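You operate a simulated robot arm through the tools that you are given. There is no shell and no other tool.

Carry out the task below with a simulated robot arm. There is one attempt and no reset: what you move stays moved.

TASK
Gauge the three bottles in the sliding tray and put the NO GO one into the red REJECT tray.
Fine: the other two stay in their pockets.

The check looks at the end state, three seconds after you hand in, the way a careful person would. Anything else that was tipped, shoved, dropped, spilled or broken makes it a failure.

THE ROBOT
A 6-joint arm with a two-finger gripper, fixed in place. Base frame: the origin is on the floor under the middle of its stand, x ahead of it, y to its left, z up. Lengths are in m, angles in degrees, forces in N, time in s.
It reaches about 1.572 m from its shoulder. Its first joint turns from -166.0 to 166.0 degrees. Payload 2.45 kg.
The tool frame sits at the grasp point between the pads (the TCP): z along the fingers, y along the line on which they close. The tips reach 0.02 m beyond it. The gripper opens to 0.14 m; its body begins 0.168 m behind the TCP.
Orientation is that of the tool frame in the base frame, as a unit quaternion [x, y, z, w]. With the fingers straight down and closing along the base's y, the tool's x points along the base's -x, its y along +y and its z along -z.

THE INTERFACE
- The arm moves only by the tool servo_tool. Its arguments are lists of equal length, an entry for each row: "dp": the shift along the tool's x, y, z in units of 150 mm (1.0 is 150 mm), a list of three; "rot": the turn, a rotation vector about the tool's x, y, z in units of 45 degrees (1.0 is 45 degrees), a list of three. In form: {"dp": [[x, y, z], ...], "rot": [[wx, wy, wz], ...]}. A call has 1 to 20 rows; each row is the pose to reach, as a shift and turn from the pose commanded when the call began, along the tool's axes at that moment. "jaw" is the opening, from 0 (shut) to 1 (fully open), set as the call begins (left out, the last holds). A call with a number of a shift or a turn outside -1 to 1 is refused whole. Each row takes 0.2 s and may step no farther than 0.05 m and 8.6 degrees from the row before; otherwise, or with a gripper value out of range, the whole call is refused. A pose out of reach is approached as far as the arm can. The call stops where the force on the tool passes 80 N (or 10 N more than at its start, if that is more) or the arm is blocked; 0.2 s more then pass. The fingers move at their own pace (about 0.045 m/s each) and stop on an object; they squeeze with about 24 N. The grip force told is the motor's: it shows also when the fingers shut on nothing. Time passes only in rows, and 0.2 s behind the last, so rows that repeat a pose let the fingers close. The reply holds the time, the measured pose of the TCP, the force on the tool along the base axes, the opening and the grip force, in the units named above and with some noise, with the torque about the TCP (base axes, N m) and any sound that the robot's microphone picked up, and new pictures: "pictures" is both (left out), scene, wrist or none.
- Cameras (640 x 400 px; columns grow to the right, rows downward): "scene" is fixed at [0.0515, -0.5009, 1.5088]; the picture's right is [0.34, -0.94, 0.00], its down [-0.23, -0.08, -0.97] and it looks along [0.91, 0.33, -0.25] (base axes); focal length 340 px, centre (320, 200). "wrist" rides on the gripper at [0.078, 0.011, -0.209] in the tool frame; the picture's right is [-0.14, 0.99, 0.00], its down [-0.92, -0.13, -0.37] and it looks along [-0.37, -0.05, 0.93] (tool axes); focal length 280 px, centre (320, 200). There is no depth. A picture from a camera that has moved, and an enlarged one, comes with that camera's place and axes in the base frame and with its lens.
- enlarge(camera, box): a new picture of the part [left, top, right, bottom] of that camera's present view, enlarged. The clock stands still meanwhile.
- sign_off(): hands the job in; it is judged then, once.

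Nothing tells you positions but the pictures and the camera data. Unless the task says otherwise, let go and move clear before handing in.

The tools are called after ">>>" by a JSON object that holds its "method" and its "body". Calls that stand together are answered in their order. servo_tool: Moves the arm, as the interface text tells. Its arguments: {"type":"object","properties":{"dp":{"type":"array","items":{"type":"array","items":{"type":"number"}}},"rot":{"type":"array","items":{"type":"array","items":{"type":"number"}}},"jaw":{"type":"number"},"pictures":{"type":"string","enum":["both","scene","wrist","none"]}},"required":["dp","rot"]} The other tools are called the same way: enlarge (camera, box) takes an enlarged picture of a part of a camera's view; sign_off () hands the job in.

At the start:

```text
time_s: 0.0
ee_pos: [0.6705, -0.1731, 1.3915]
tcp_rot: [0.0, 1.0, 0.0, 0.0]
wrist_force: [1.4, 0.5, 0.3]
moment: [-0.02, 0.0, 0.02]
width: 0.1398
grasp_force: 0.1
```

scene: 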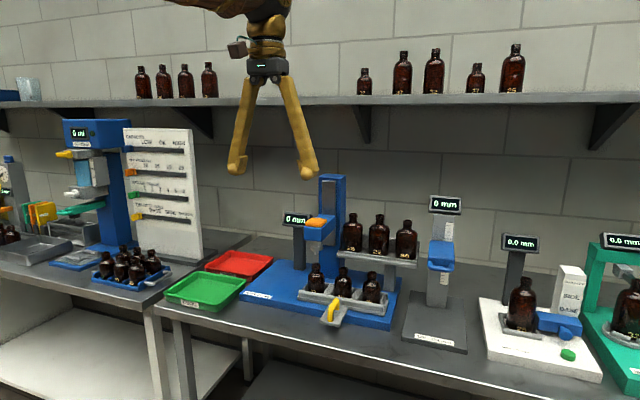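
wrist: 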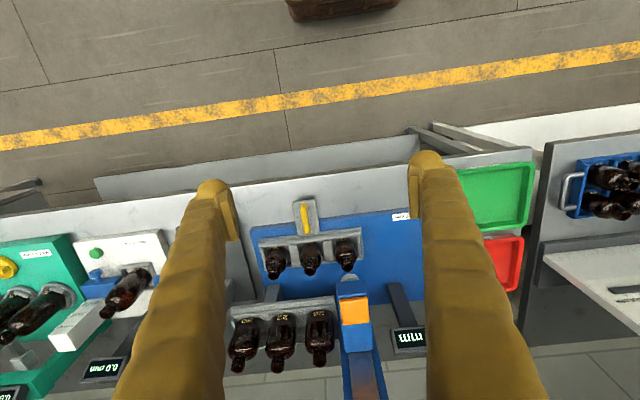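

I see a bench with a blue gauge station: a sliding tray with three small bottles and a yellow handle, an orange-tipped gauge head, and green and red trays to its left. I'll look more closely before moving.

>>> {"method": "enlarge", "body": {"camera": "scene", "box": [240, 170, 420, 340]}}

>>> {"method": "enlarge", "body": {"camera": "wrist", "box": [230, 180, 440, 400]}}

>>> {"method": "enlarge", "body": {"camera": "scene", "box": [60, 110, 290, 320]}}

>>> {"method": "enlarge", "body": {"camera": "scene", "box": [400, 180, 640, 400]}}

```text
2.35 times, centred on (330, 255) of scene
camera zoom: at [0.0515, -0.5009, 1.5088], right [0.34, -0.94, 0.0], down [-0.23, -0.08, -0.97], along [0.91, 0.33, -0.25], focal length 801 px, centre (296, 71)
```

zoom: 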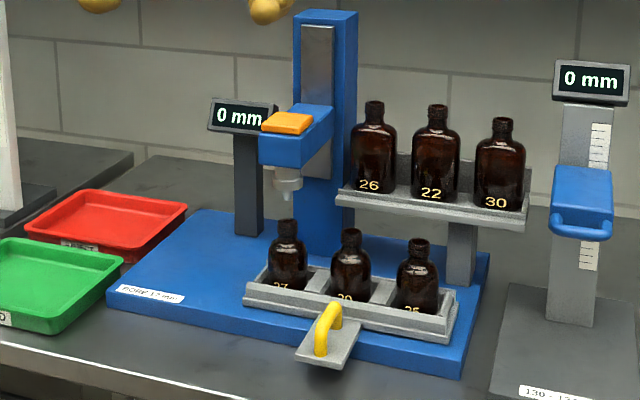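

```text
1.82 times, centred on (335, 290) of wrist
camera zoom: at [0.5919, -0.1615, 1.6014], right [0.14, 0.99, 0.0], down [0.92, -0.13, 0.37], along [0.37, -0.05, -0.93], focal length 510 px, centre (293, 36)
```

zoom: 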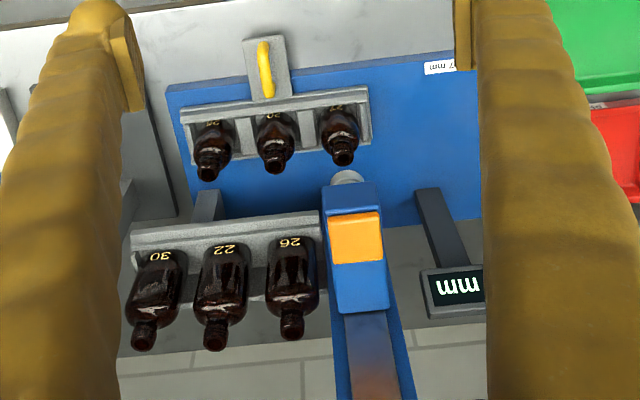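

```text
1.90 times, centred on (175, 215) of scene
camera zoom: at [0.0515, -0.5009, 1.5088], right [0.34, -0.94, 0.0], down [-0.23, -0.08, -0.97], along [0.91, 0.33, -0.25], focal length 649 px, centre (596, 171)
```

zoom: 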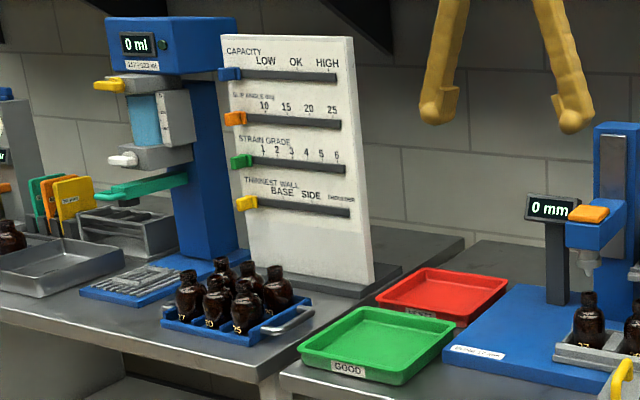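

```text
1.82 times, centred on (520, 290) of scene
camera zoom: at [0.0515, -0.5009, 1.5088], right [0.34, -0.94, 0.0], down [-0.23, -0.08, -0.97], along [0.91, 0.33, -0.25], focal length 619 px, centre (-44, 36)
```

zoom: 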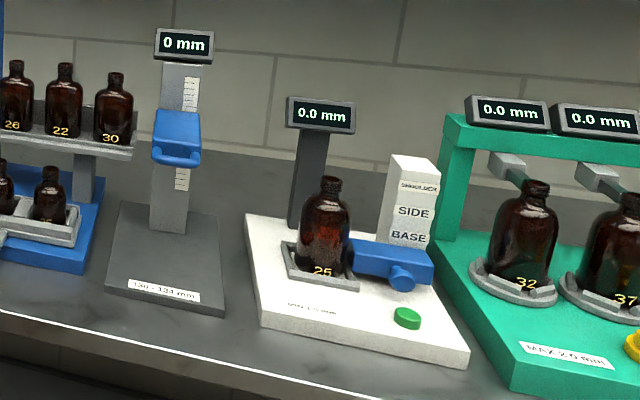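

The gauge looks like a bore plug on a vertical slide (orange press pad) with the tray sliding sideways under it. I'll zoom in on the labels and the mechanism.

>>> {"method": "enlarge", "body": {"camera": "scene", "box": [235, 270, 315, 320]}}

>>> {"method": "enlarge", "body": {"camera": "scene", "box": [290, 250, 400, 330]}}

>>> {"method": "enlarge", "body": {"camera": "scene", "box": [275, 170, 355, 250]}}

>>> {"method": "enlarge", "body": {"camera": "wrist", "box": [250, 190, 370, 290]}}

>>> {"method": "enlarge", "body": {"camera": "wrist", "box": [330, 180, 430, 380]}}

```text
8.00 times, centred on (275, 295) of scene
camera zoom: at [0.0515, -0.5009, 1.5088], right [0.34, -0.94, 0.0], down [-0.23, -0.08, -0.97], along [0.91, 0.33, -0.25], focal length 2724 px, centre (680, -560)
```

zoom: 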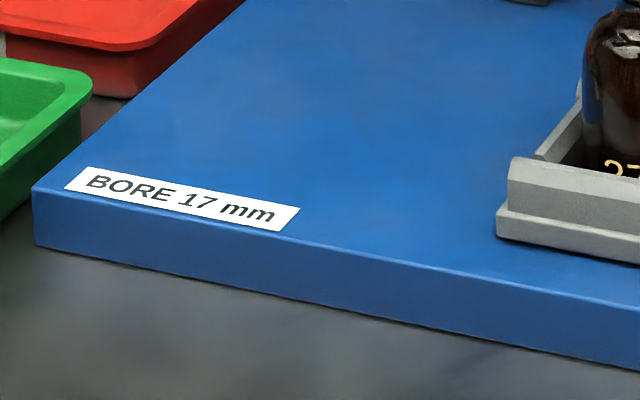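

```text
5.00 times, centred on (345, 290) of scene
camera zoom: at [0.0515, -0.5009, 1.5088], right [0.34, -0.94, 0.0], down [-0.23, -0.08, -0.97], along [0.91, 0.33, -0.25], focal length 1702 px, centre (195, -250)
```

zoom: 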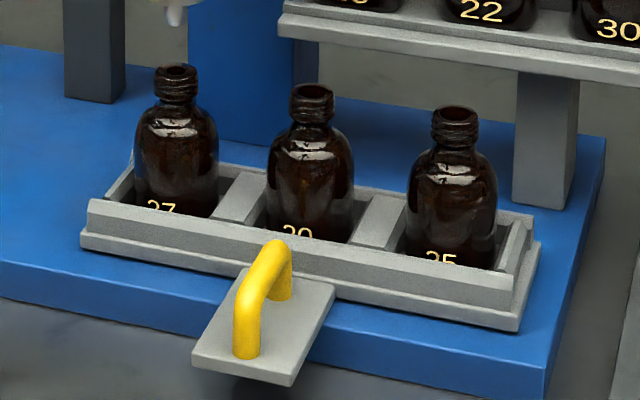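

```text
5.00 times, centred on (315, 210) of scene
camera zoom: at [0.0515, -0.5009, 1.5088], right [0.34, -0.94, 0.0], down [-0.23, -0.08, -0.97], along [0.91, 0.33, -0.25], focal length 1702 px, centre (345, 150)
```

zoom: 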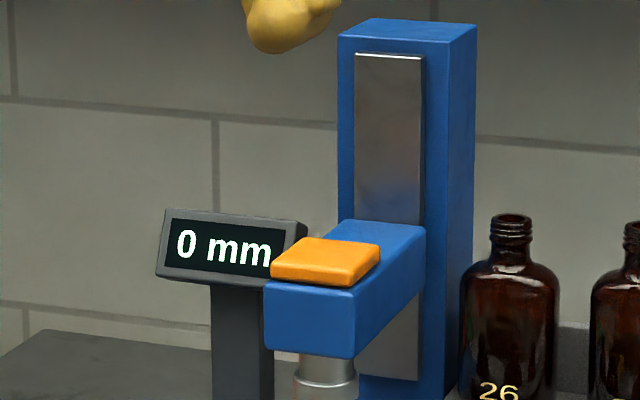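

```text
4.00 times, centred on (310, 240) of wrist
camera zoom: at [0.5919, -0.1615, 1.6014], right [0.14, 0.99, 0.0], down [0.92, -0.13, 0.37], along [0.37, -0.05, -0.93], focal length 1122 px, centre (360, 40)
```

zoom: 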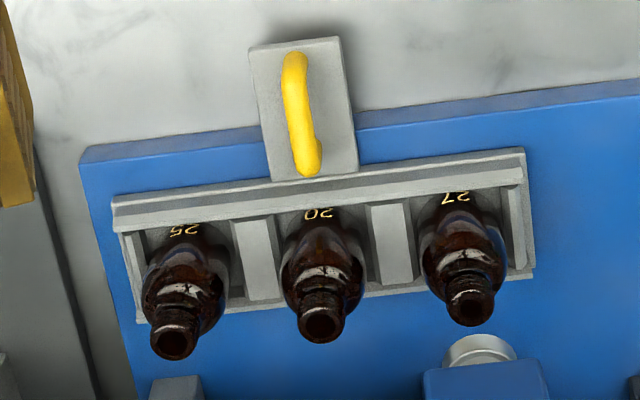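

```text
2.00 times, centred on (380, 280) of wrist
camera zoom: at [0.5919, -0.1615, 1.6014], right [0.14, 0.99, 0.0], down [0.92, -0.13, 0.37], along [0.37, -0.05, -0.93], focal length 561 px, centre (200, 40)
```

zoom: 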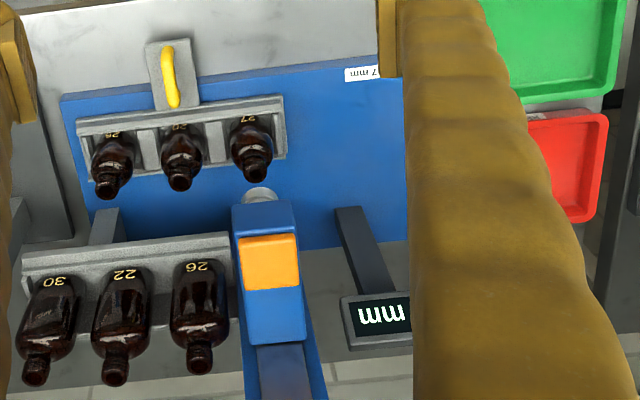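

The left bottle (27) seems to sit under the plug, with the pad near (0.985, -0.150, 1.19) and bottle tops near z 1.045, spaced about 0.088 m along y. The red tray is around (1.09, 0.20). I'll shut the gripper and come toward the pad at a safe height.

>>> {"method": "servo_tool", "body": {"dp": [[-0.25, 0.04, 0.0], [-0.5, 0.08, 0.0], [-0.75, 0.11, 0.0], [-1.0, 0.15, 0.0]], "rot": [[0, 0, 0], [0, 0, 0], [0, 0, 0], [0, 0, 0]], "jaw": 0}}

```text
time_s: 1.0
ee_pos: [0.8214, -0.1495, 1.3923]
tcp_rot: [0.0, 1.0, -0.001, -0.001]
wrist_force: [-0.1, 0.1, 0.9]
moment: [-0.05, -0.11, -0.02]
width: 0.0514
grasp_force: 0.0
camera wrist: at [0.7427, -0.1389, 1.6024], right [0.14, 0.99, 0.0], down [0.92, -0.13, 0.37], along [0.37, -0.05, -0.93], focal length 280 px, centre (320, 200)
```

scene: 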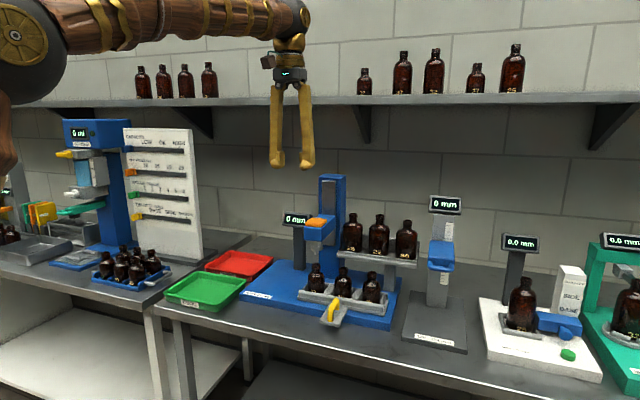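
wrist: 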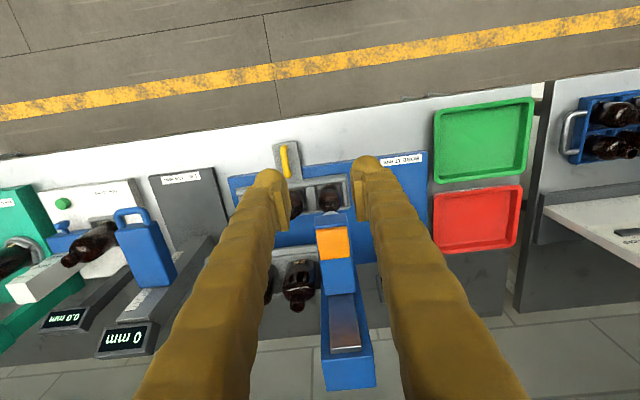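

The red tray's centre looks close to (1.13, 0.235) and the pad is straight ahead. Next I move to just above the pad with the gripper shut.

>>> {"method": "servo_tool", "body": {"dp": [[-0.25, 0, 0.1], [-0.5, 0, 0.2], [-0.75, 0, 0.4], [-1.0, 0, 0.6], [-1.0, 0, 0.8]], "rot": [[0, 0, 0], [0, 0, 0], [0, 0, 0], [0, 0, 0], [0, 0, 0]], "jaw": 0}}

```text
time_s: 2.2
ee_pos: [0.9707, -0.1494, 1.2724]
tcp_rot: [-0.001, 1.0, 0.0, 0.0]
wrist_force: [-0.7, -0.9, -0.1]
moment: [0.01, -0.06, 0.02]
width: 0.0001
grasp_force: 24.3
camera wrist: at [0.8915, -0.1394, 1.4825], right [0.14, 0.99, 0.0], down [0.92, -0.13, 0.37], along [0.37, -0.05, -0.93], focal length 280 px, centre (320, 200)
```

scene: 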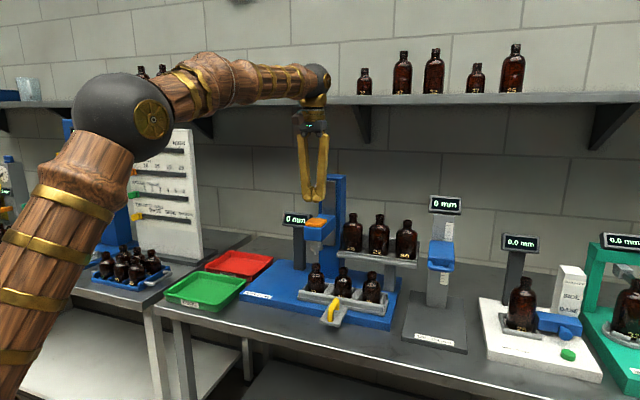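
wrist: 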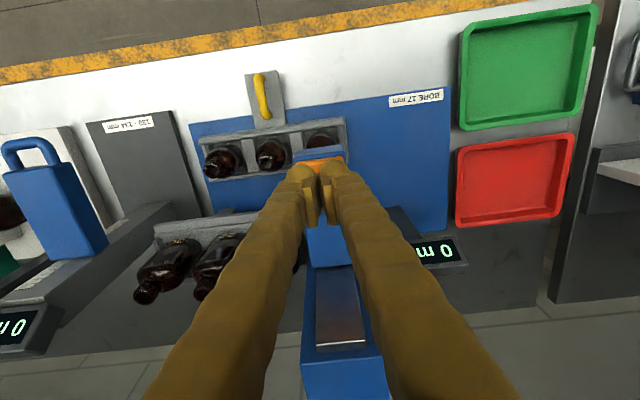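

The gripper is shut above the pad. I'll check the plug-to-bottle alignment from both views before pressing.

>>> {"method": "enlarge", "body": {"camera": "scene", "box": [270, 180, 370, 310]}}

>>> {"method": "enlarge", "body": {"camera": "wrist", "box": [190, 60, 380, 220]}}

```text
3.08 times, centred on (320, 245) of scene
camera zoom: at [0.0515, -0.5009, 1.5088], right [0.34, -0.94, 0.0], down [-0.23, -0.08, -0.97], along [0.91, 0.33, -0.25], focal length 1048 px, centre (320, 62)
```

zoom: 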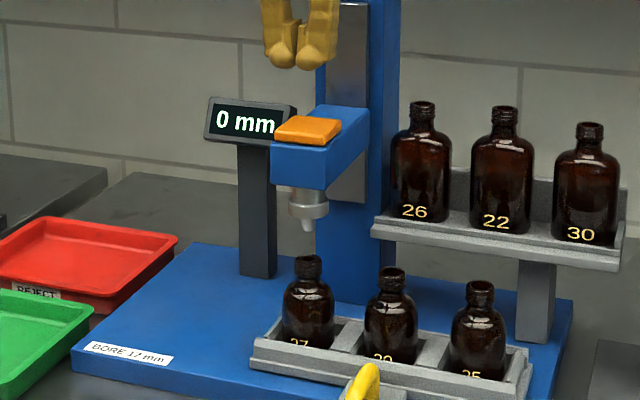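

```text
2.50 times, centred on (285, 140) of wrist
camera zoom: at [0.8915, -0.1394, 1.4825], right [0.14, 0.99, 0.0], down [0.92, -0.13, 0.37], along [0.37, -0.05, -0.93], focal length 701 px, centre (408, 350)
```

zoom: 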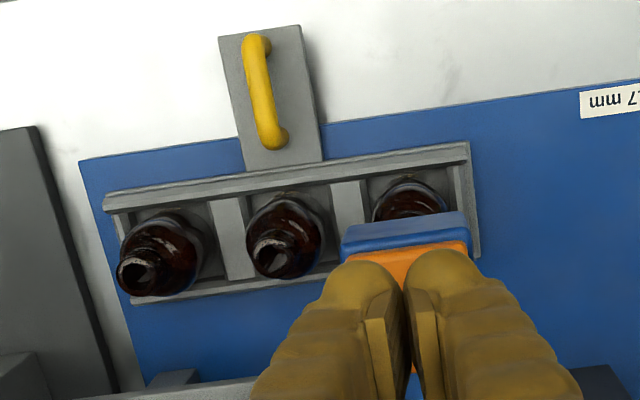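

The plug is lined up over bottle 27. I'll come down to the pad in small steps, watching the force.

>>> {"method": "servo_tool", "body": {"dp": [[0, 0, 0.07], [0, 0, 0.14], [0, 0, 0.21], [0, 0, 0.28], [0, 0, 0.33]], "rot": [[0, 0, 0], [0, 0, 0], [0, 0, 0], [0, 0, 0], [0, 0, 0]], "jaw": 0, "pictures": "scene"}}

>>> {"method": "enlarge", "body": {"camera": "scene", "box": [270, 180, 370, 310]}}

```text
time_s: 3.4
ee_pos: [0.9698, -0.1502, 1.2222]
tcp_rot: [0.001, 1.0, 0.0, 0.0]
wrist_force: [0.4, 1.0, 0.3]
moment: [-0.04, 0.03, 0.02]
width: 0.0001
grasp_force: 23.9
```

scene: 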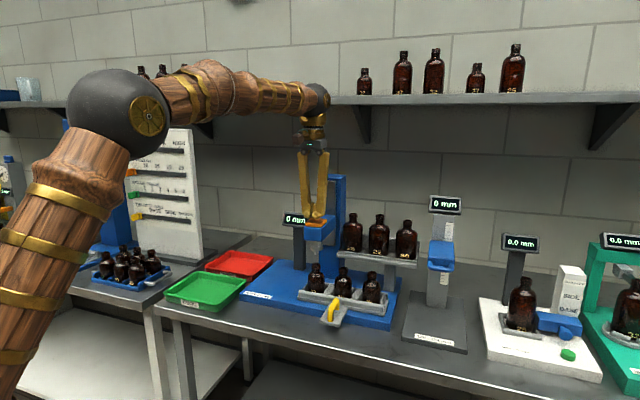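

```text
3.08 times, centred on (320, 245) of scene
camera zoom: at [0.0515, -0.5009, 1.5088], right [0.34, -0.94, 0.0], down [-0.23, -0.08, -0.97], along [0.91, 0.33, -0.25], focal length 1048 px, centre (320, 62)
```

zoom: 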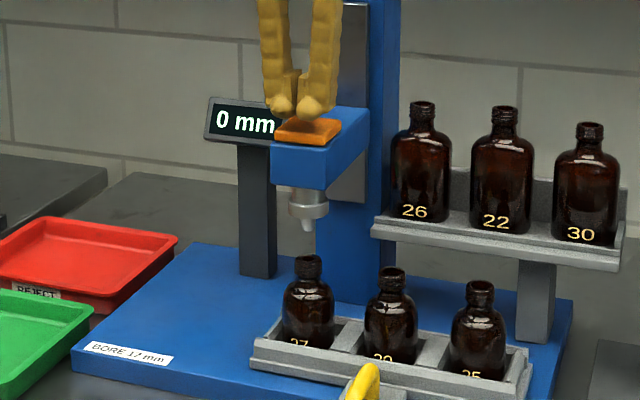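

The fingertips are just above the pad. I continue down slowly.

>>> {"method": "servo_tool", "body": {"dp": [[0, 0, 0.033], [0, 0, 0.066], [0, 0, 0.1], [0, 0, 0.133], [0, 0, 0.166], [0, 0, 0.2]], "rot": [[0, 0, 0], [0, 0, 0], [0, 0, 0], [0, 0, 0], [0, 0, 0], [0, 0, 0]], "jaw": 0, "pictures": "none"}}

>>> {"method": "enlarge", "body": {"camera": "scene", "box": [270, 180, 370, 310]}}

```text
time_s: 4.8
ee_pos: [0.9714, -0.1498, 1.1911]
tcp_rot: [0.0, 1.0, 0.0, 0.0]
wrist_force: [0.7, -0.1, 4.3]
moment: [0.02, -0.06, -0.01]
width: 0.006
grasp_force: 29.9
```

```text
3.08 times, centred on (320, 245) of scene
camera zoom: at [0.0515, -0.5009, 1.5088], right [0.34, -0.94, 0.0], down [-0.23, -0.08, -0.97], along [0.91, 0.33, -0.25], focal length 1048 px, centre (320, 62)
```

zoom: 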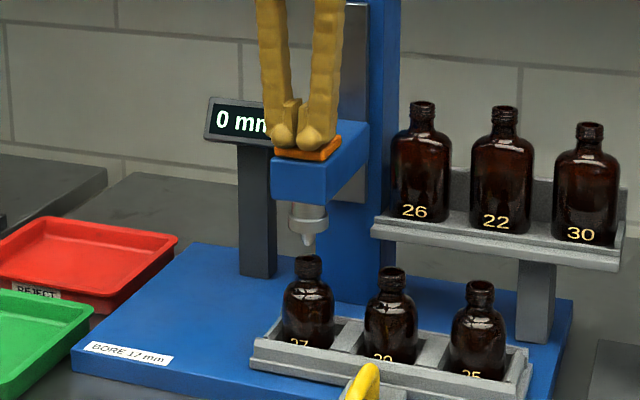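

The head moves down freely (about 4 N), and the plug tip nears bottle 27's mouth. I keep going in small steps.

>>> {"method": "servo_tool", "body": {"dp": [[0, 0, 0.033], [0, 0, 0.066], [0, 0, 0.1], [0, 0, 0.133]], "rot": [[0, 0, 0], [0, 0, 0], [0, 0, 0], [0, 0, 0]], "jaw": 0, "pictures": "none"}}

>>> {"method": "enlarge", "body": {"camera": "scene", "box": [270, 180, 370, 310]}}

```text
time_s: 5.8
ee_pos: [0.9703, -0.1494, 1.1724]
tcp_rot: [0.0, 1.0, 0.0, 0.0]
wrist_force: [-1.3, -2.4, 4.7]
moment: [-0.04, 0.03, -0.02]
width: 0.0061
grasp_force: 29.5
```

```text
3.08 times, centred on (320, 245) of scene
camera zoom: at [0.0515, -0.5009, 1.5088], right [0.34, -0.94, 0.0], down [-0.23, -0.08, -0.97], along [0.91, 0.33, -0.25], focal length 1048 px, centre (320, 62)
```

zoom: 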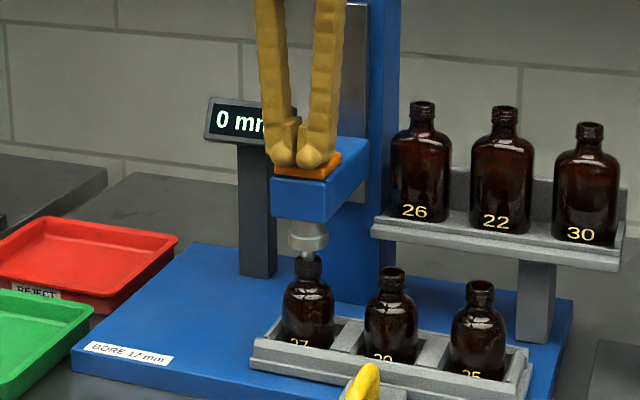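

The plug tip is reaching the mouth of bottle 27. I'll continue in finer steps.

>>> {"method": "servo_tool", "body": {"dp": [[0, 0, 0.02], [0, 0, 0.04], [0, 0, 0.06]], "rot": [[0, 0, 0], [0, 0, 0], [0, 0, 0]], "jaw": 0, "pictures": "none"}}

>>> {"method": "enlarge", "body": {"camera": "scene", "box": [270, 180, 370, 310]}}

```text
time_s: 6.6
ee_pos: [0.9696, -0.1464, 1.1647]
tcp_rot: [0.0, 1.0, 0.0, 0.0]
wrist_force: [-4.9, -2.1, 14.8]
moment: [-0.07, 0.04, 0.02]
width: 0.006
grasp_force: 29.4
```

```text
3.08 times, centred on (320, 245) of scene
camera zoom: at [0.0515, -0.5009, 1.5088], right [0.34, -0.94, 0.0], down [-0.23, -0.08, -0.97], along [0.91, 0.33, -0.25], focal length 1048 px, centre (320, 62)
```

zoom: 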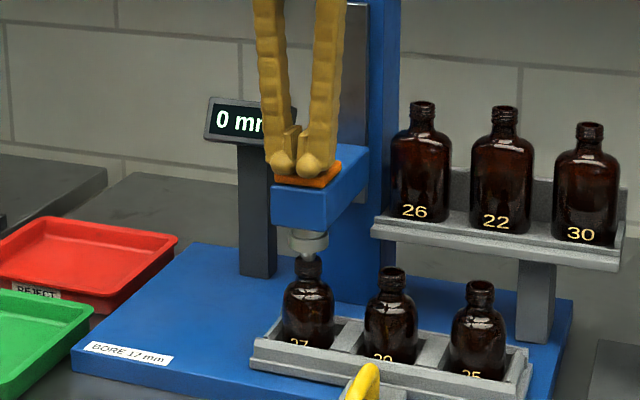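

Force rose to about 15 N; I'll look closely at the plug and mouth.

>>> {"method": "enlarge", "body": {"camera": "scene", "box": [296, 225, 336, 285]}}

>>> {"method": "enlarge", "body": {"camera": "wrist", "box": [190, 60, 480, 300]}}

>>> {"method": "enlarge", "body": {"camera": "scene", "box": [275, 200, 335, 240]}}

```text
6.67 times, centred on (316, 255) of scene
camera zoom: at [0.0515, -0.5009, 1.5088], right [0.34, -0.94, 0.0], down [-0.23, -0.08, -0.97], along [0.91, 0.33, -0.25], focal length 2270 px, centre (347, -167)
```

zoom: 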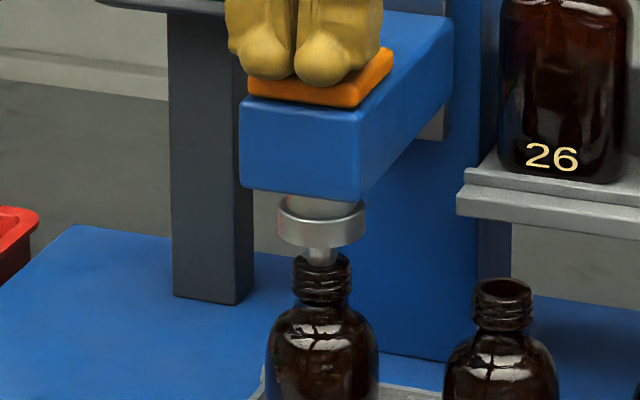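

```text
1.67 times, centred on (335, 180) of wrist
camera zoom: at [0.8919, -0.1386, 1.3736], right [0.14, 0.99, 0.0], down [0.92, -0.13, 0.37], along [0.37, -0.05, -0.93], focal length 467 px, centre (295, 233)
```

zoom: 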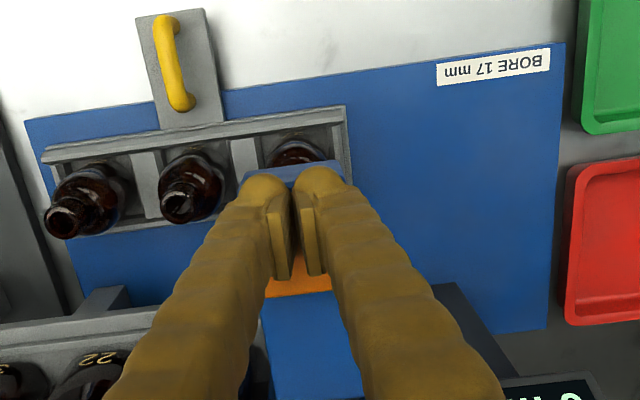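

```text
10.00 times, centred on (305, 220) of scene
camera zoom: at [0.0515, -0.5009, 1.5088], right [0.34, -0.94, 0.0], down [-0.23, -0.08, -0.97], along [0.91, 0.33, -0.25], focal length 3405 px, centre (470, 0)
```

zoom: 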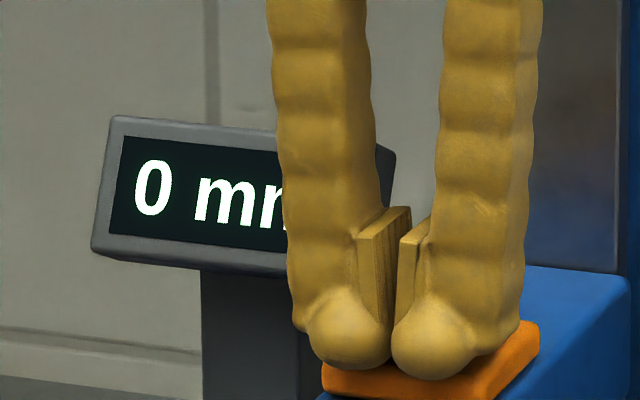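

The 17 mm plug's nose is at the mouth of 27. I'll press a little further with care.

>>> {"method": "servo_tool", "body": {"dp": [[0, 0, 0.015], [0, 0, 0.03], [0, 0, 0.03]], "rot": [[0, 0, 0], [0, 0, 0], [0, 0, 0]], "jaw": 0, "pictures": "none"}}

>>> {"method": "enlarge", "body": {"camera": "scene", "box": [276, 205, 356, 300]}}

```text
time_s: 7.4
ee_pos: [0.971, -0.1498, 1.1572]
tcp_rot: [0.0, 1.0, 0.0, 0.001]
wrist_force: [-0.8, 3.2, 17.9]
moment: [0.05, 0.04, -0.02]
width: 0.0058
grasp_force: 29.3
```

```text
4.21 times, centred on (316, 252) of scene
camera zoom: at [0.0515, -0.5009, 1.5088], right [0.34, -0.94, 0.0], down [-0.23, -0.08, -0.97], along [0.91, 0.33, -0.25], focal length 1434 px, centre (337, -21)
```

zoom: 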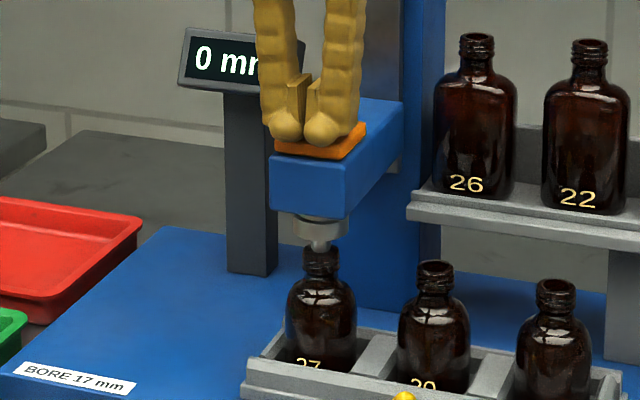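

The head went down a further 7 mm at about 18 N. I keep pressing gently to see whether the plug enters.

>>> {"method": "servo_tool", "body": {"dp": [[0, 0, 0.02], [0, 0, 0.04], [0, 0, 0.04]], "rot": [[0, 0, 0], [0, 0, 0], [0, 0, 0]], "jaw": 0, "pictures": "none"}}

>>> {"method": "enlarge", "body": {"camera": "scene", "box": [276, 205, 356, 300]}}

```text
time_s: 8.2
ee_pos: [0.9689, -0.1489, 1.1522]
tcp_rot: [0.0, 1.0, 0.0, 0.001]
wrist_force: [9.4, 2.3, 18.9]
moment: [0.07, -0.19, -0.01]
width: 0.006
grasp_force: 29.8
```

```text
4.21 times, centred on (316, 252) of scene
camera zoom: at [0.0515, -0.5009, 1.5088], right [0.34, -0.94, 0.0], down [-0.23, -0.08, -0.97], along [0.91, 0.33, -0.25], focal length 1434 px, centre (337, -21)
```

zoom: 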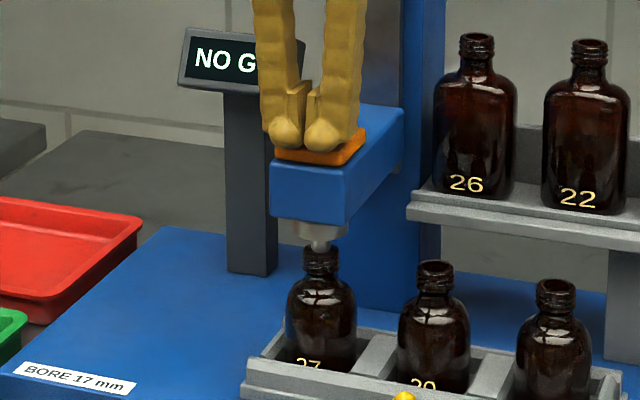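

The display reads "NO GO" for bottle 27, with the plug apparently stopped at its rim. I'll inspect closely to rule out a false reading from misalignment.

>>> {"method": "enlarge", "body": {"camera": "scene", "box": [301, 245, 331, 275]}}

>>> {"method": "enlarge", "body": {"camera": "scene", "box": [275, 195, 335, 240]}}

>>> {"method": "enlarge", "body": {"camera": "wrist", "box": [180, 40, 380, 200]}}

```text
13.33 times, centred on (316, 260) of scene
camera zoom: at [0.0515, -0.5009, 1.5088], right [0.34, -0.94, 0.0], down [-0.23, -0.08, -0.97], along [0.91, 0.33, -0.25], focal length 4540 px, centre (373, -600)
```

zoom: 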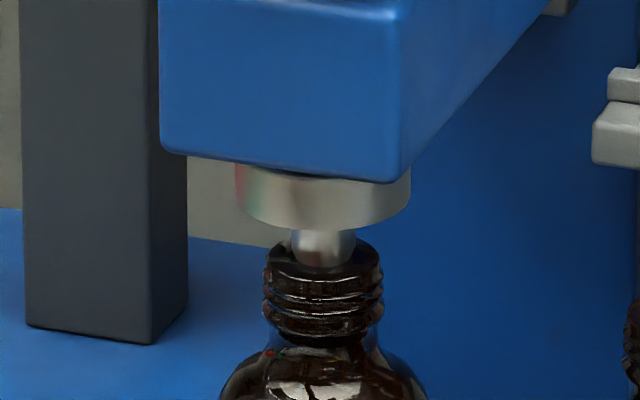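

```text
8.89 times, centred on (305, 218) of scene
camera zoom: at [0.0515, -0.5009, 1.5088], right [0.34, -0.94, 0.0], down [-0.23, -0.08, -0.97], along [0.91, 0.33, -0.25], focal length 3027 px, centre (453, 44)
```

zoom: 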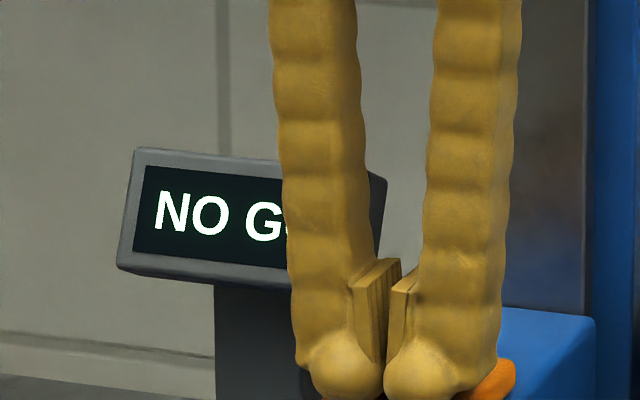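

```text
2.50 times, centred on (280, 120) of wrist
camera zoom: at [0.8917, -0.1387, 1.3627], right [0.14, 0.99, 0.0], down [0.92, -0.13, 0.37], along [0.37, -0.05, -0.93], focal length 701 px, centre (420, 400)
```

zoom: 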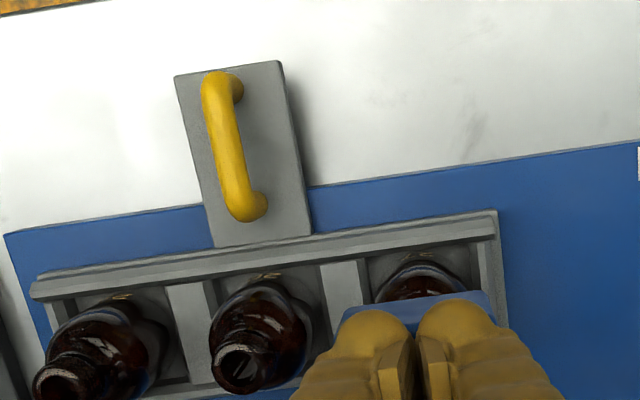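

The plug is centred in bottle 27's mouth and stopped short, so NO GO looks genuine. I'll rise and see if the head springs back, then gauge the other two.

>>> {"method": "servo_tool", "body": {"dp": [[0, 0, -0.1], [0, 0, -0.2], [0, 0, -0.3], [0, 0, -0.4], [0, 0, -0.5], [0, 0, -0.6]], "rot": [[0, 0, 0], [0, 0, 0], [0, 0, 0], [0, 0, 0], [0, 0, 0], [0, 0, 0]], "jaw": 0, "pictures": "scene"}}

>>> {"method": "enlarge", "body": {"camera": "scene", "box": [270, 180, 390, 310]}}

>>> {"method": "enlarge", "body": {"camera": "wrist", "box": [180, 40, 480, 250]}}

```text
time_s: 9.6
ee_pos: [0.9712, -0.1484, 1.2419]
tcp_rot: [0.0, 1.0, 0.0, 0.001]
wrist_force: [0.5, -0.4, -0.5]
moment: [-0.01, 0.02, -0.03]
width: 0.0
grasp_force: 29.4
```

scene: 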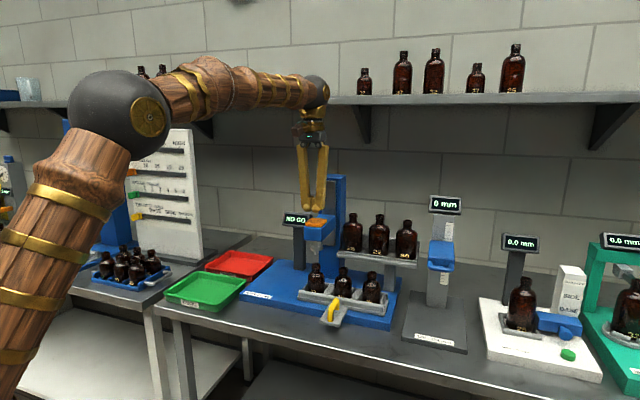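

```text
3.08 times, centred on (330, 245) of scene
camera zoom: at [0.0515, -0.5009, 1.5088], right [0.34, -0.94, 0.0], down [-0.23, -0.08, -0.97], along [0.91, 0.33, -0.25], focal length 1048 px, centre (289, 62)
```

zoom: 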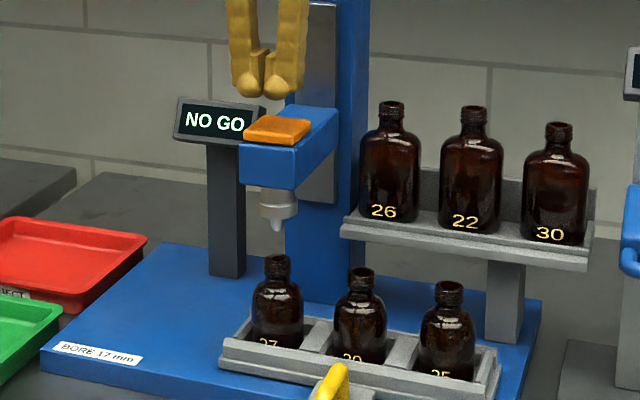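

```text
1.90 times, centred on (330, 145) of wrist
camera zoom: at [0.892, -0.1373, 1.4527], right [0.14, 0.99, 0.0], down [0.92, -0.13, 0.37], along [0.37, -0.05, -0.93], focal length 534 px, centre (301, 305)
```

zoom: 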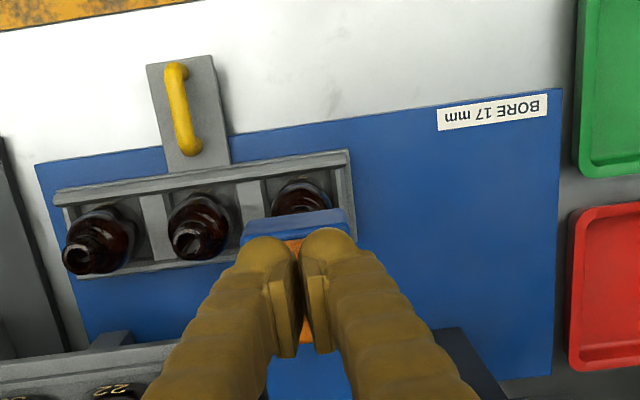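

The head springs back up and the display holds "NO GO" for 27. The yellow handle's bar is near (0.89, -0.238, 0.98); I'll go there with the gripper tilted back to stay clear of the gauge head, then slide the tray.

>>> {"method": "servo_tool", "body": {"dp": [[0.2, -0.2, 0], [0.4, -0.4, 0], [0.57, -0.583, 0.1], [0.57, -0.583, 0.4], [0.57, -0.583, 0.7], [0.57, -0.583, 1.0]], "rot": [[0, -0.185, 0], [0, -0.37, 0], [0, -0.555, 0], [0, -0.555, 0], [0, -0.555, 0], [0, -0.555, 0]], "jaw": 0.4}}

>>> {"method": "enlarge", "body": {"camera": "scene", "box": [270, 180, 390, 340]}}

```text
time_s: 11.0
ee_pos: [0.8849, -0.2356, 1.0914]
tcp_rot: [0.0, 0.976, -0.001, 0.217]
wrist_force: [-0.9, 0.3, 0.0]
moment: [0.01, 0.01, -0.01]
width: 0.0562
grasp_force: 0.0
camera wrist: at [0.725, -0.226, 1.2492], right [0.12, 0.99, 0.06], down [0.68, -0.13, 0.72], along [0.72, -0.05, -0.69], focal length 280 px, centre (320, 200)
```

scene: 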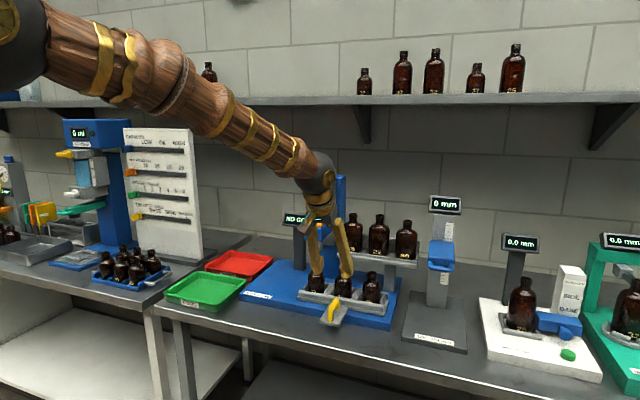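
wrist: 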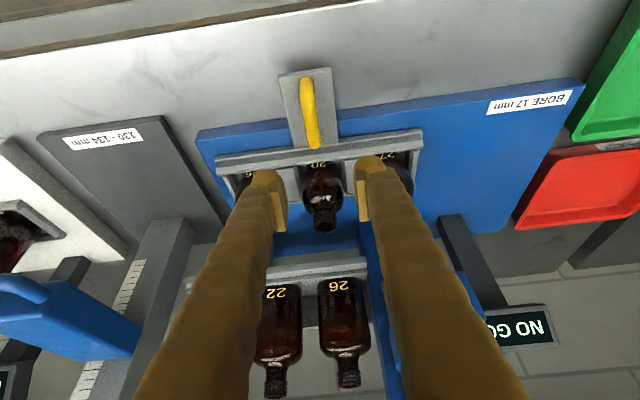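

```text
2.50 times, centred on (330, 260) of scene
camera zoom: at [0.0515, -0.5009, 1.5088], right [0.34, -0.94, 0.0], down [-0.23, -0.08, -0.97], along [0.91, 0.33, -0.25], focal length 851 px, centre (295, 50)
```

zoom: 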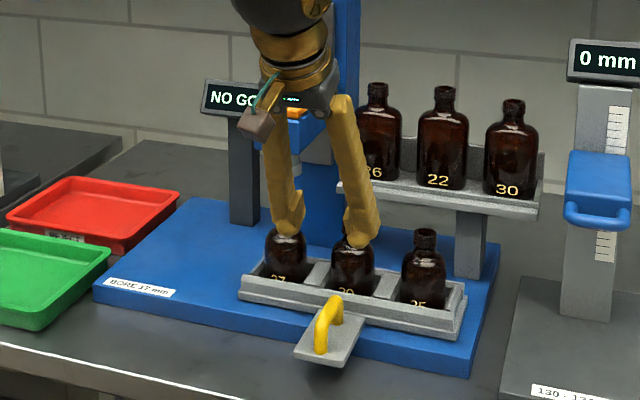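

The gripper is tilted and open above the handle. I go straight down around the bar and check before closing.

>>> {"method": "servo_tool", "body": {"dp": [[0.088, 0, 0.181], [0.176, 0, 0.361], [0.263, -0.003, 0.542], [0.32, -0.003, 0.66], [0.351, -0.003, 0.7226]], "rot": [[0, 0, 0], [0, 0, 0], [0, 0, 0], [0, 0, 0], [0, 0, 0]], "jaw": 0.4}}

>>> {"method": "enlarge", "body": {"camera": "scene", "box": [270, 220, 390, 340]}}

>>> {"method": "enlarge", "body": {"camera": "wrist", "box": [240, 130, 400, 260]}}

```text
time_s: 12.2
ee_pos: [0.883, -0.2391, 0.9718]
tcp_rot: [-0.001, 0.976, -0.001, 0.216]
wrist_force: [-0.2, -1.2, -0.6]
moment: [0.0, -0.01, 0.01]
width: 0.0559
grasp_force: 0.2
camera wrist: at [0.7238, -0.2283, 1.1285], right [0.12, 0.99, 0.06], down [0.68, -0.13, 0.72], along [0.72, -0.05, -0.69], focal length 280 px, centre (320, 200)
```

scene: 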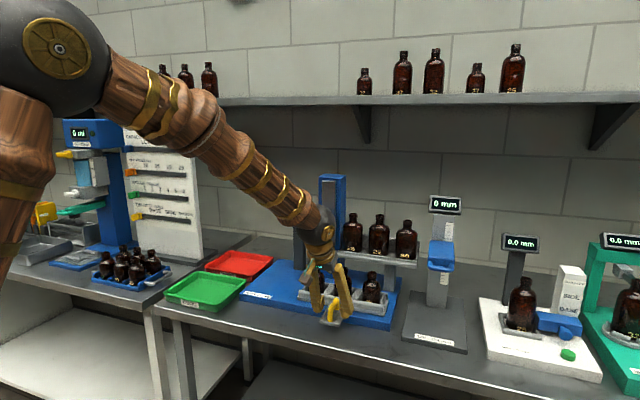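
wrist: 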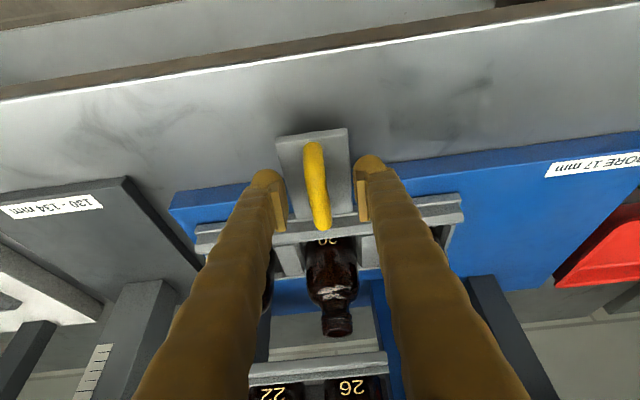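

```text
3.33 times, centred on (330, 280) of scene
camera zoom: at [0.0515, -0.5009, 1.5088], right [0.34, -0.94, 0.0], down [-0.23, -0.08, -0.97], along [0.91, 0.33, -0.25], focal length 1135 px, centre (287, -67)
```

zoom: 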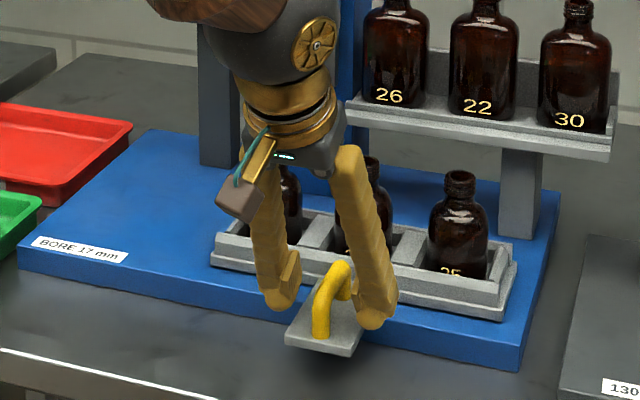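

```text
3.08 times, centred on (320, 195) of wrist
camera zoom: at [0.7238, -0.2283, 1.1285], right [0.12, 0.99, 0.06], down [0.68, -0.13, 0.72], along [0.72, -0.05, -0.69], focal length 863 px, centre (320, 215)
```

zoom: 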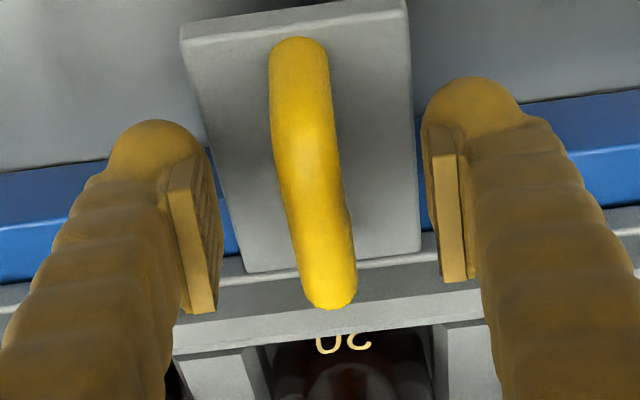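

The bar sits between the pads. I'll close on it.

>>> {"method": "servo_tool", "body": {"dp": [[0, 0, 0], [0, 0, 0], [0, 0, 0], [0, 0, 0]], "rot": [[0, 0, 0], [0, 0, 0], [0, 0, 0], [0, 0, 0]], "jaw": 0, "pictures": "wrist"}}

```text
time_s: 13.2
ee_pos: [0.8831, -0.2386, 0.971]
tcp_rot: [0.0, 0.976, 0.0, 0.217]
wrist_force: [1.9, -1.8, -2.4]
moment: [-0.04, -0.06, -0.06]
width: 0.0136
grasp_force: 35.8
camera wrist: at [0.7238, -0.2283, 1.1285], right [0.12, 0.99, 0.06], down [0.68, -0.13, 0.72], along [0.72, -0.05, -0.69], focal length 280 px, centre (320, 200)
```

wrist: 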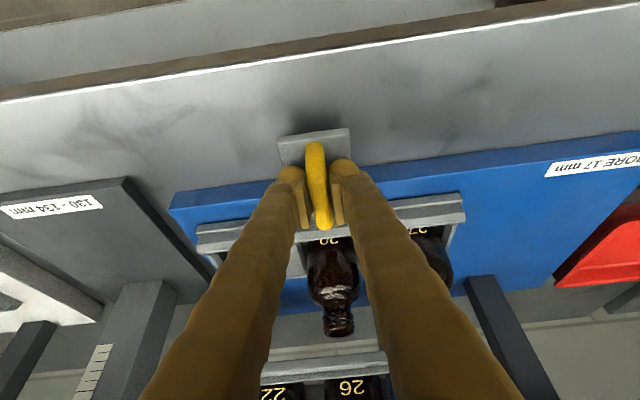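

The handle is gripped (13.6 mm). I'll test a small slide to the left (+y) and read the forces.

>>> {"method": "servo_tool", "body": {"dp": [[0, 0.05, 0], [0, 0.1, 0], [0, 0.15, 0], [0, 0.2, 0]], "rot": [[0, 0, 0], [0, 0, 0], [0, 0, 0], [0, 0, 0]], "jaw": 0}}

>>> {"method": "enlarge", "body": {"camera": "scene", "box": [270, 220, 390, 340]}}

```text
time_s: 14.2
ee_pos: [0.8837, -0.2079, 0.971]
tcp_rot: [-0.001, 0.976, 0.0, 0.216]
wrist_force: [16.7, -0.7, -22.5]
moment: [0.02, 0.26, 0.02]
width: 0.0134
grasp_force: 40.1
camera wrist: at [0.724, -0.1973, 1.1287], right [0.12, 0.99, 0.06], down [0.68, -0.13, 0.72], along [0.72, -0.05, -0.69], focal length 280 px, centre (320, 200)
```

scene: 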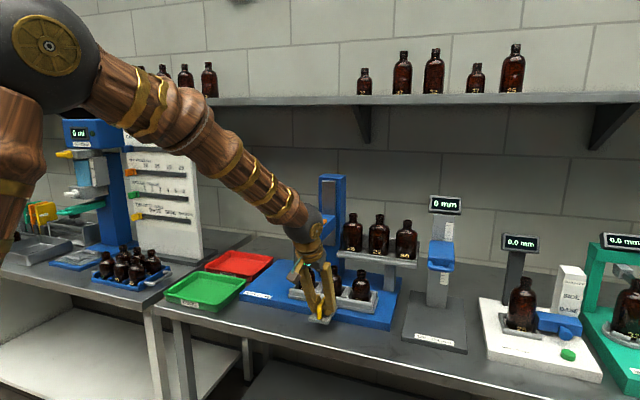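
wrist: 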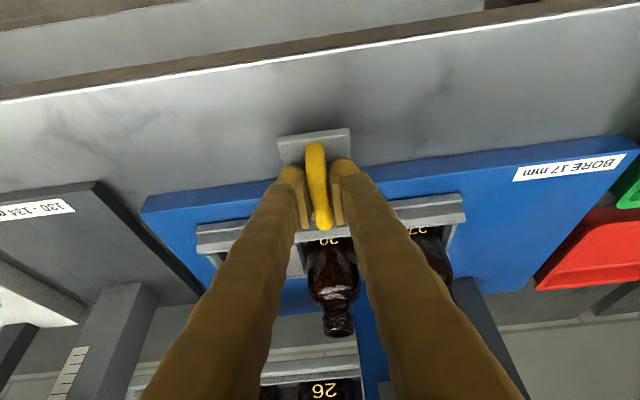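

```text
3.33 times, centred on (330, 280) of scene
camera zoom: at [0.0515, -0.5009, 1.5088], right [0.34, -0.94, 0.0], down [-0.23, -0.08, -0.97], along [0.91, 0.33, -0.25], focal length 1135 px, centre (287, -67)
```

zoom: 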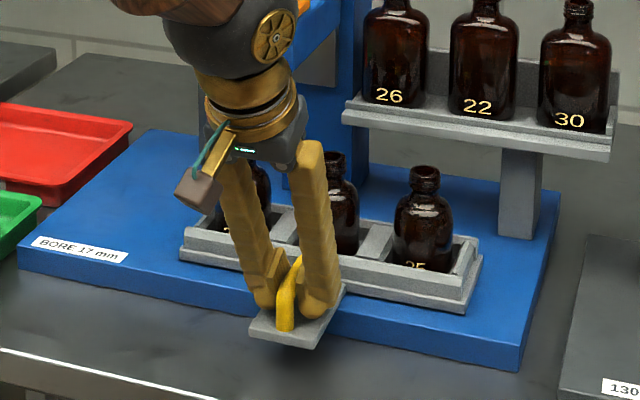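

The tray slides cleanly left by 30 mm, but the rigid grip builds up some side load. I'll ease the jaw slightly so one finger just pushes the bar, then continue to one bottle pitch.

>>> {"method": "servo_tool", "body": {"dp": [[0, 0, 0], [0, 0.0, 0], [0, 0.05, 0], [0, 0.1, 0], [0, 0.15, 0], [0, 0.2, 0], [0, 0.25, 0], [0, 0.3, 0], [0, 0.35, 0], [0, 0.38, 0], [0, 0.4, 0]], "rot": [[0, 0, 0], [0, 0, 0], [0, 0, 0], [0, 0, 0], [0, 0, 0], [0, 0, 0], [0, 0, 0], [0, 0, 0], [0, 0, 0], [0, 0, 0], [0, 0, 0]], "jaw": 0.13}}

>>> {"method": "enlarge", "body": {"camera": "scene", "box": [270, 220, 390, 340]}}

>>> {"method": "enlarge", "body": {"camera": "wrist", "box": [240, 130, 400, 260]}}

```text
time_s: 16.6
ee_pos: [0.8824, -0.1482, 0.9722]
tcp_rot: [0.001, 0.976, -0.001, 0.216]
wrist_force: [0.8, -1.4, -0.6]
moment: [-0.01, 0.01, -0.07]
width: 0.0194
grasp_force: 1.1
camera wrist: at [0.7234, -0.1377, 1.1298], right [0.12, 0.99, 0.06], down [0.68, -0.13, 0.72], along [0.72, -0.05, -0.69], focal length 280 px, centre (320, 200)
```

scene: 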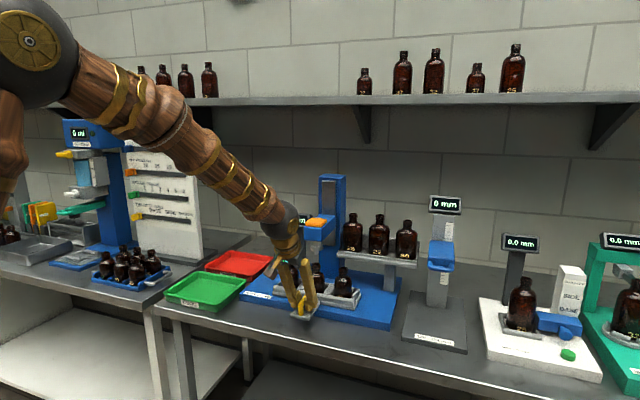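
wrist: 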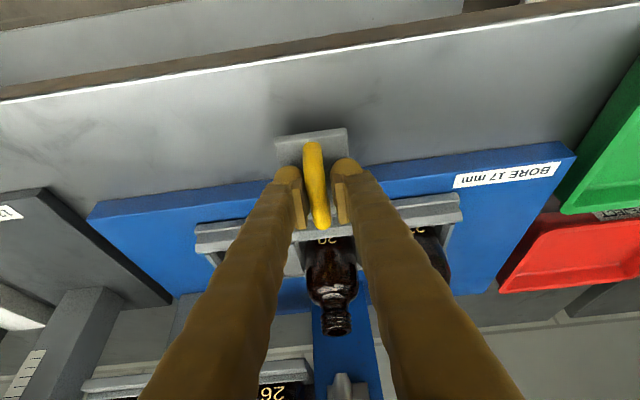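

```text
3.33 times, centred on (330, 280) of scene
camera zoom: at [0.0515, -0.5009, 1.5088], right [0.34, -0.94, 0.0], down [-0.23, -0.08, -0.97], along [0.91, 0.33, -0.25], focal length 1135 px, centre (287, -67)
```

zoom: 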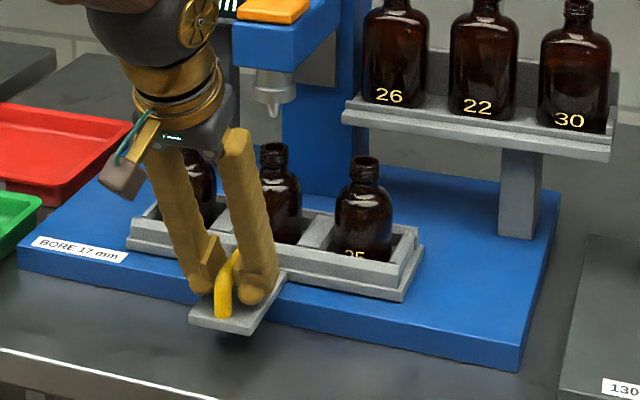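

```text
3.08 times, centred on (320, 195) of wrist
camera zoom: at [0.7234, -0.1377, 1.1298], right [0.12, 0.99, 0.06], down [0.68, -0.13, 0.72], along [0.72, -0.05, -0.69], focal length 863 px, centre (320, 215)
```

zoom: 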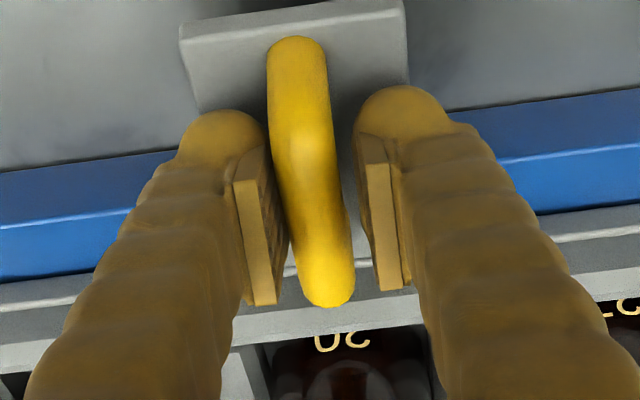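

Bottle 20 is almost under the plug. I'll zoom to compare plug and neck axes.

>>> {"method": "enlarge", "body": {"camera": "scene", "box": [298, 235, 328, 280]}}

```text
8.89 times, centred on (313, 258) of scene
camera zoom: at [0.0515, -0.5009, 1.5088], right [0.34, -0.94, 0.0], down [-0.23, -0.08, -0.97], along [0.91, 0.33, -0.25], focal length 3027 px, centre (382, -311)
```

zoom: 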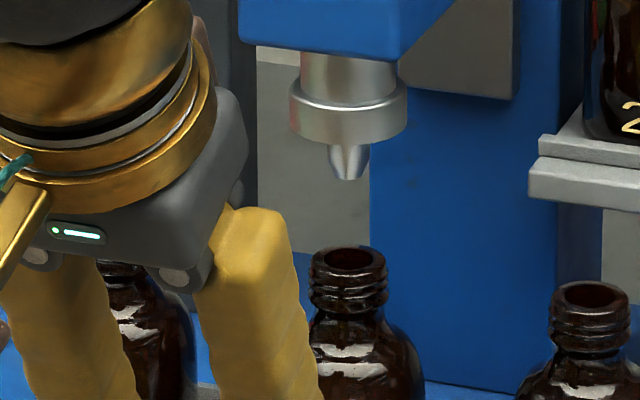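

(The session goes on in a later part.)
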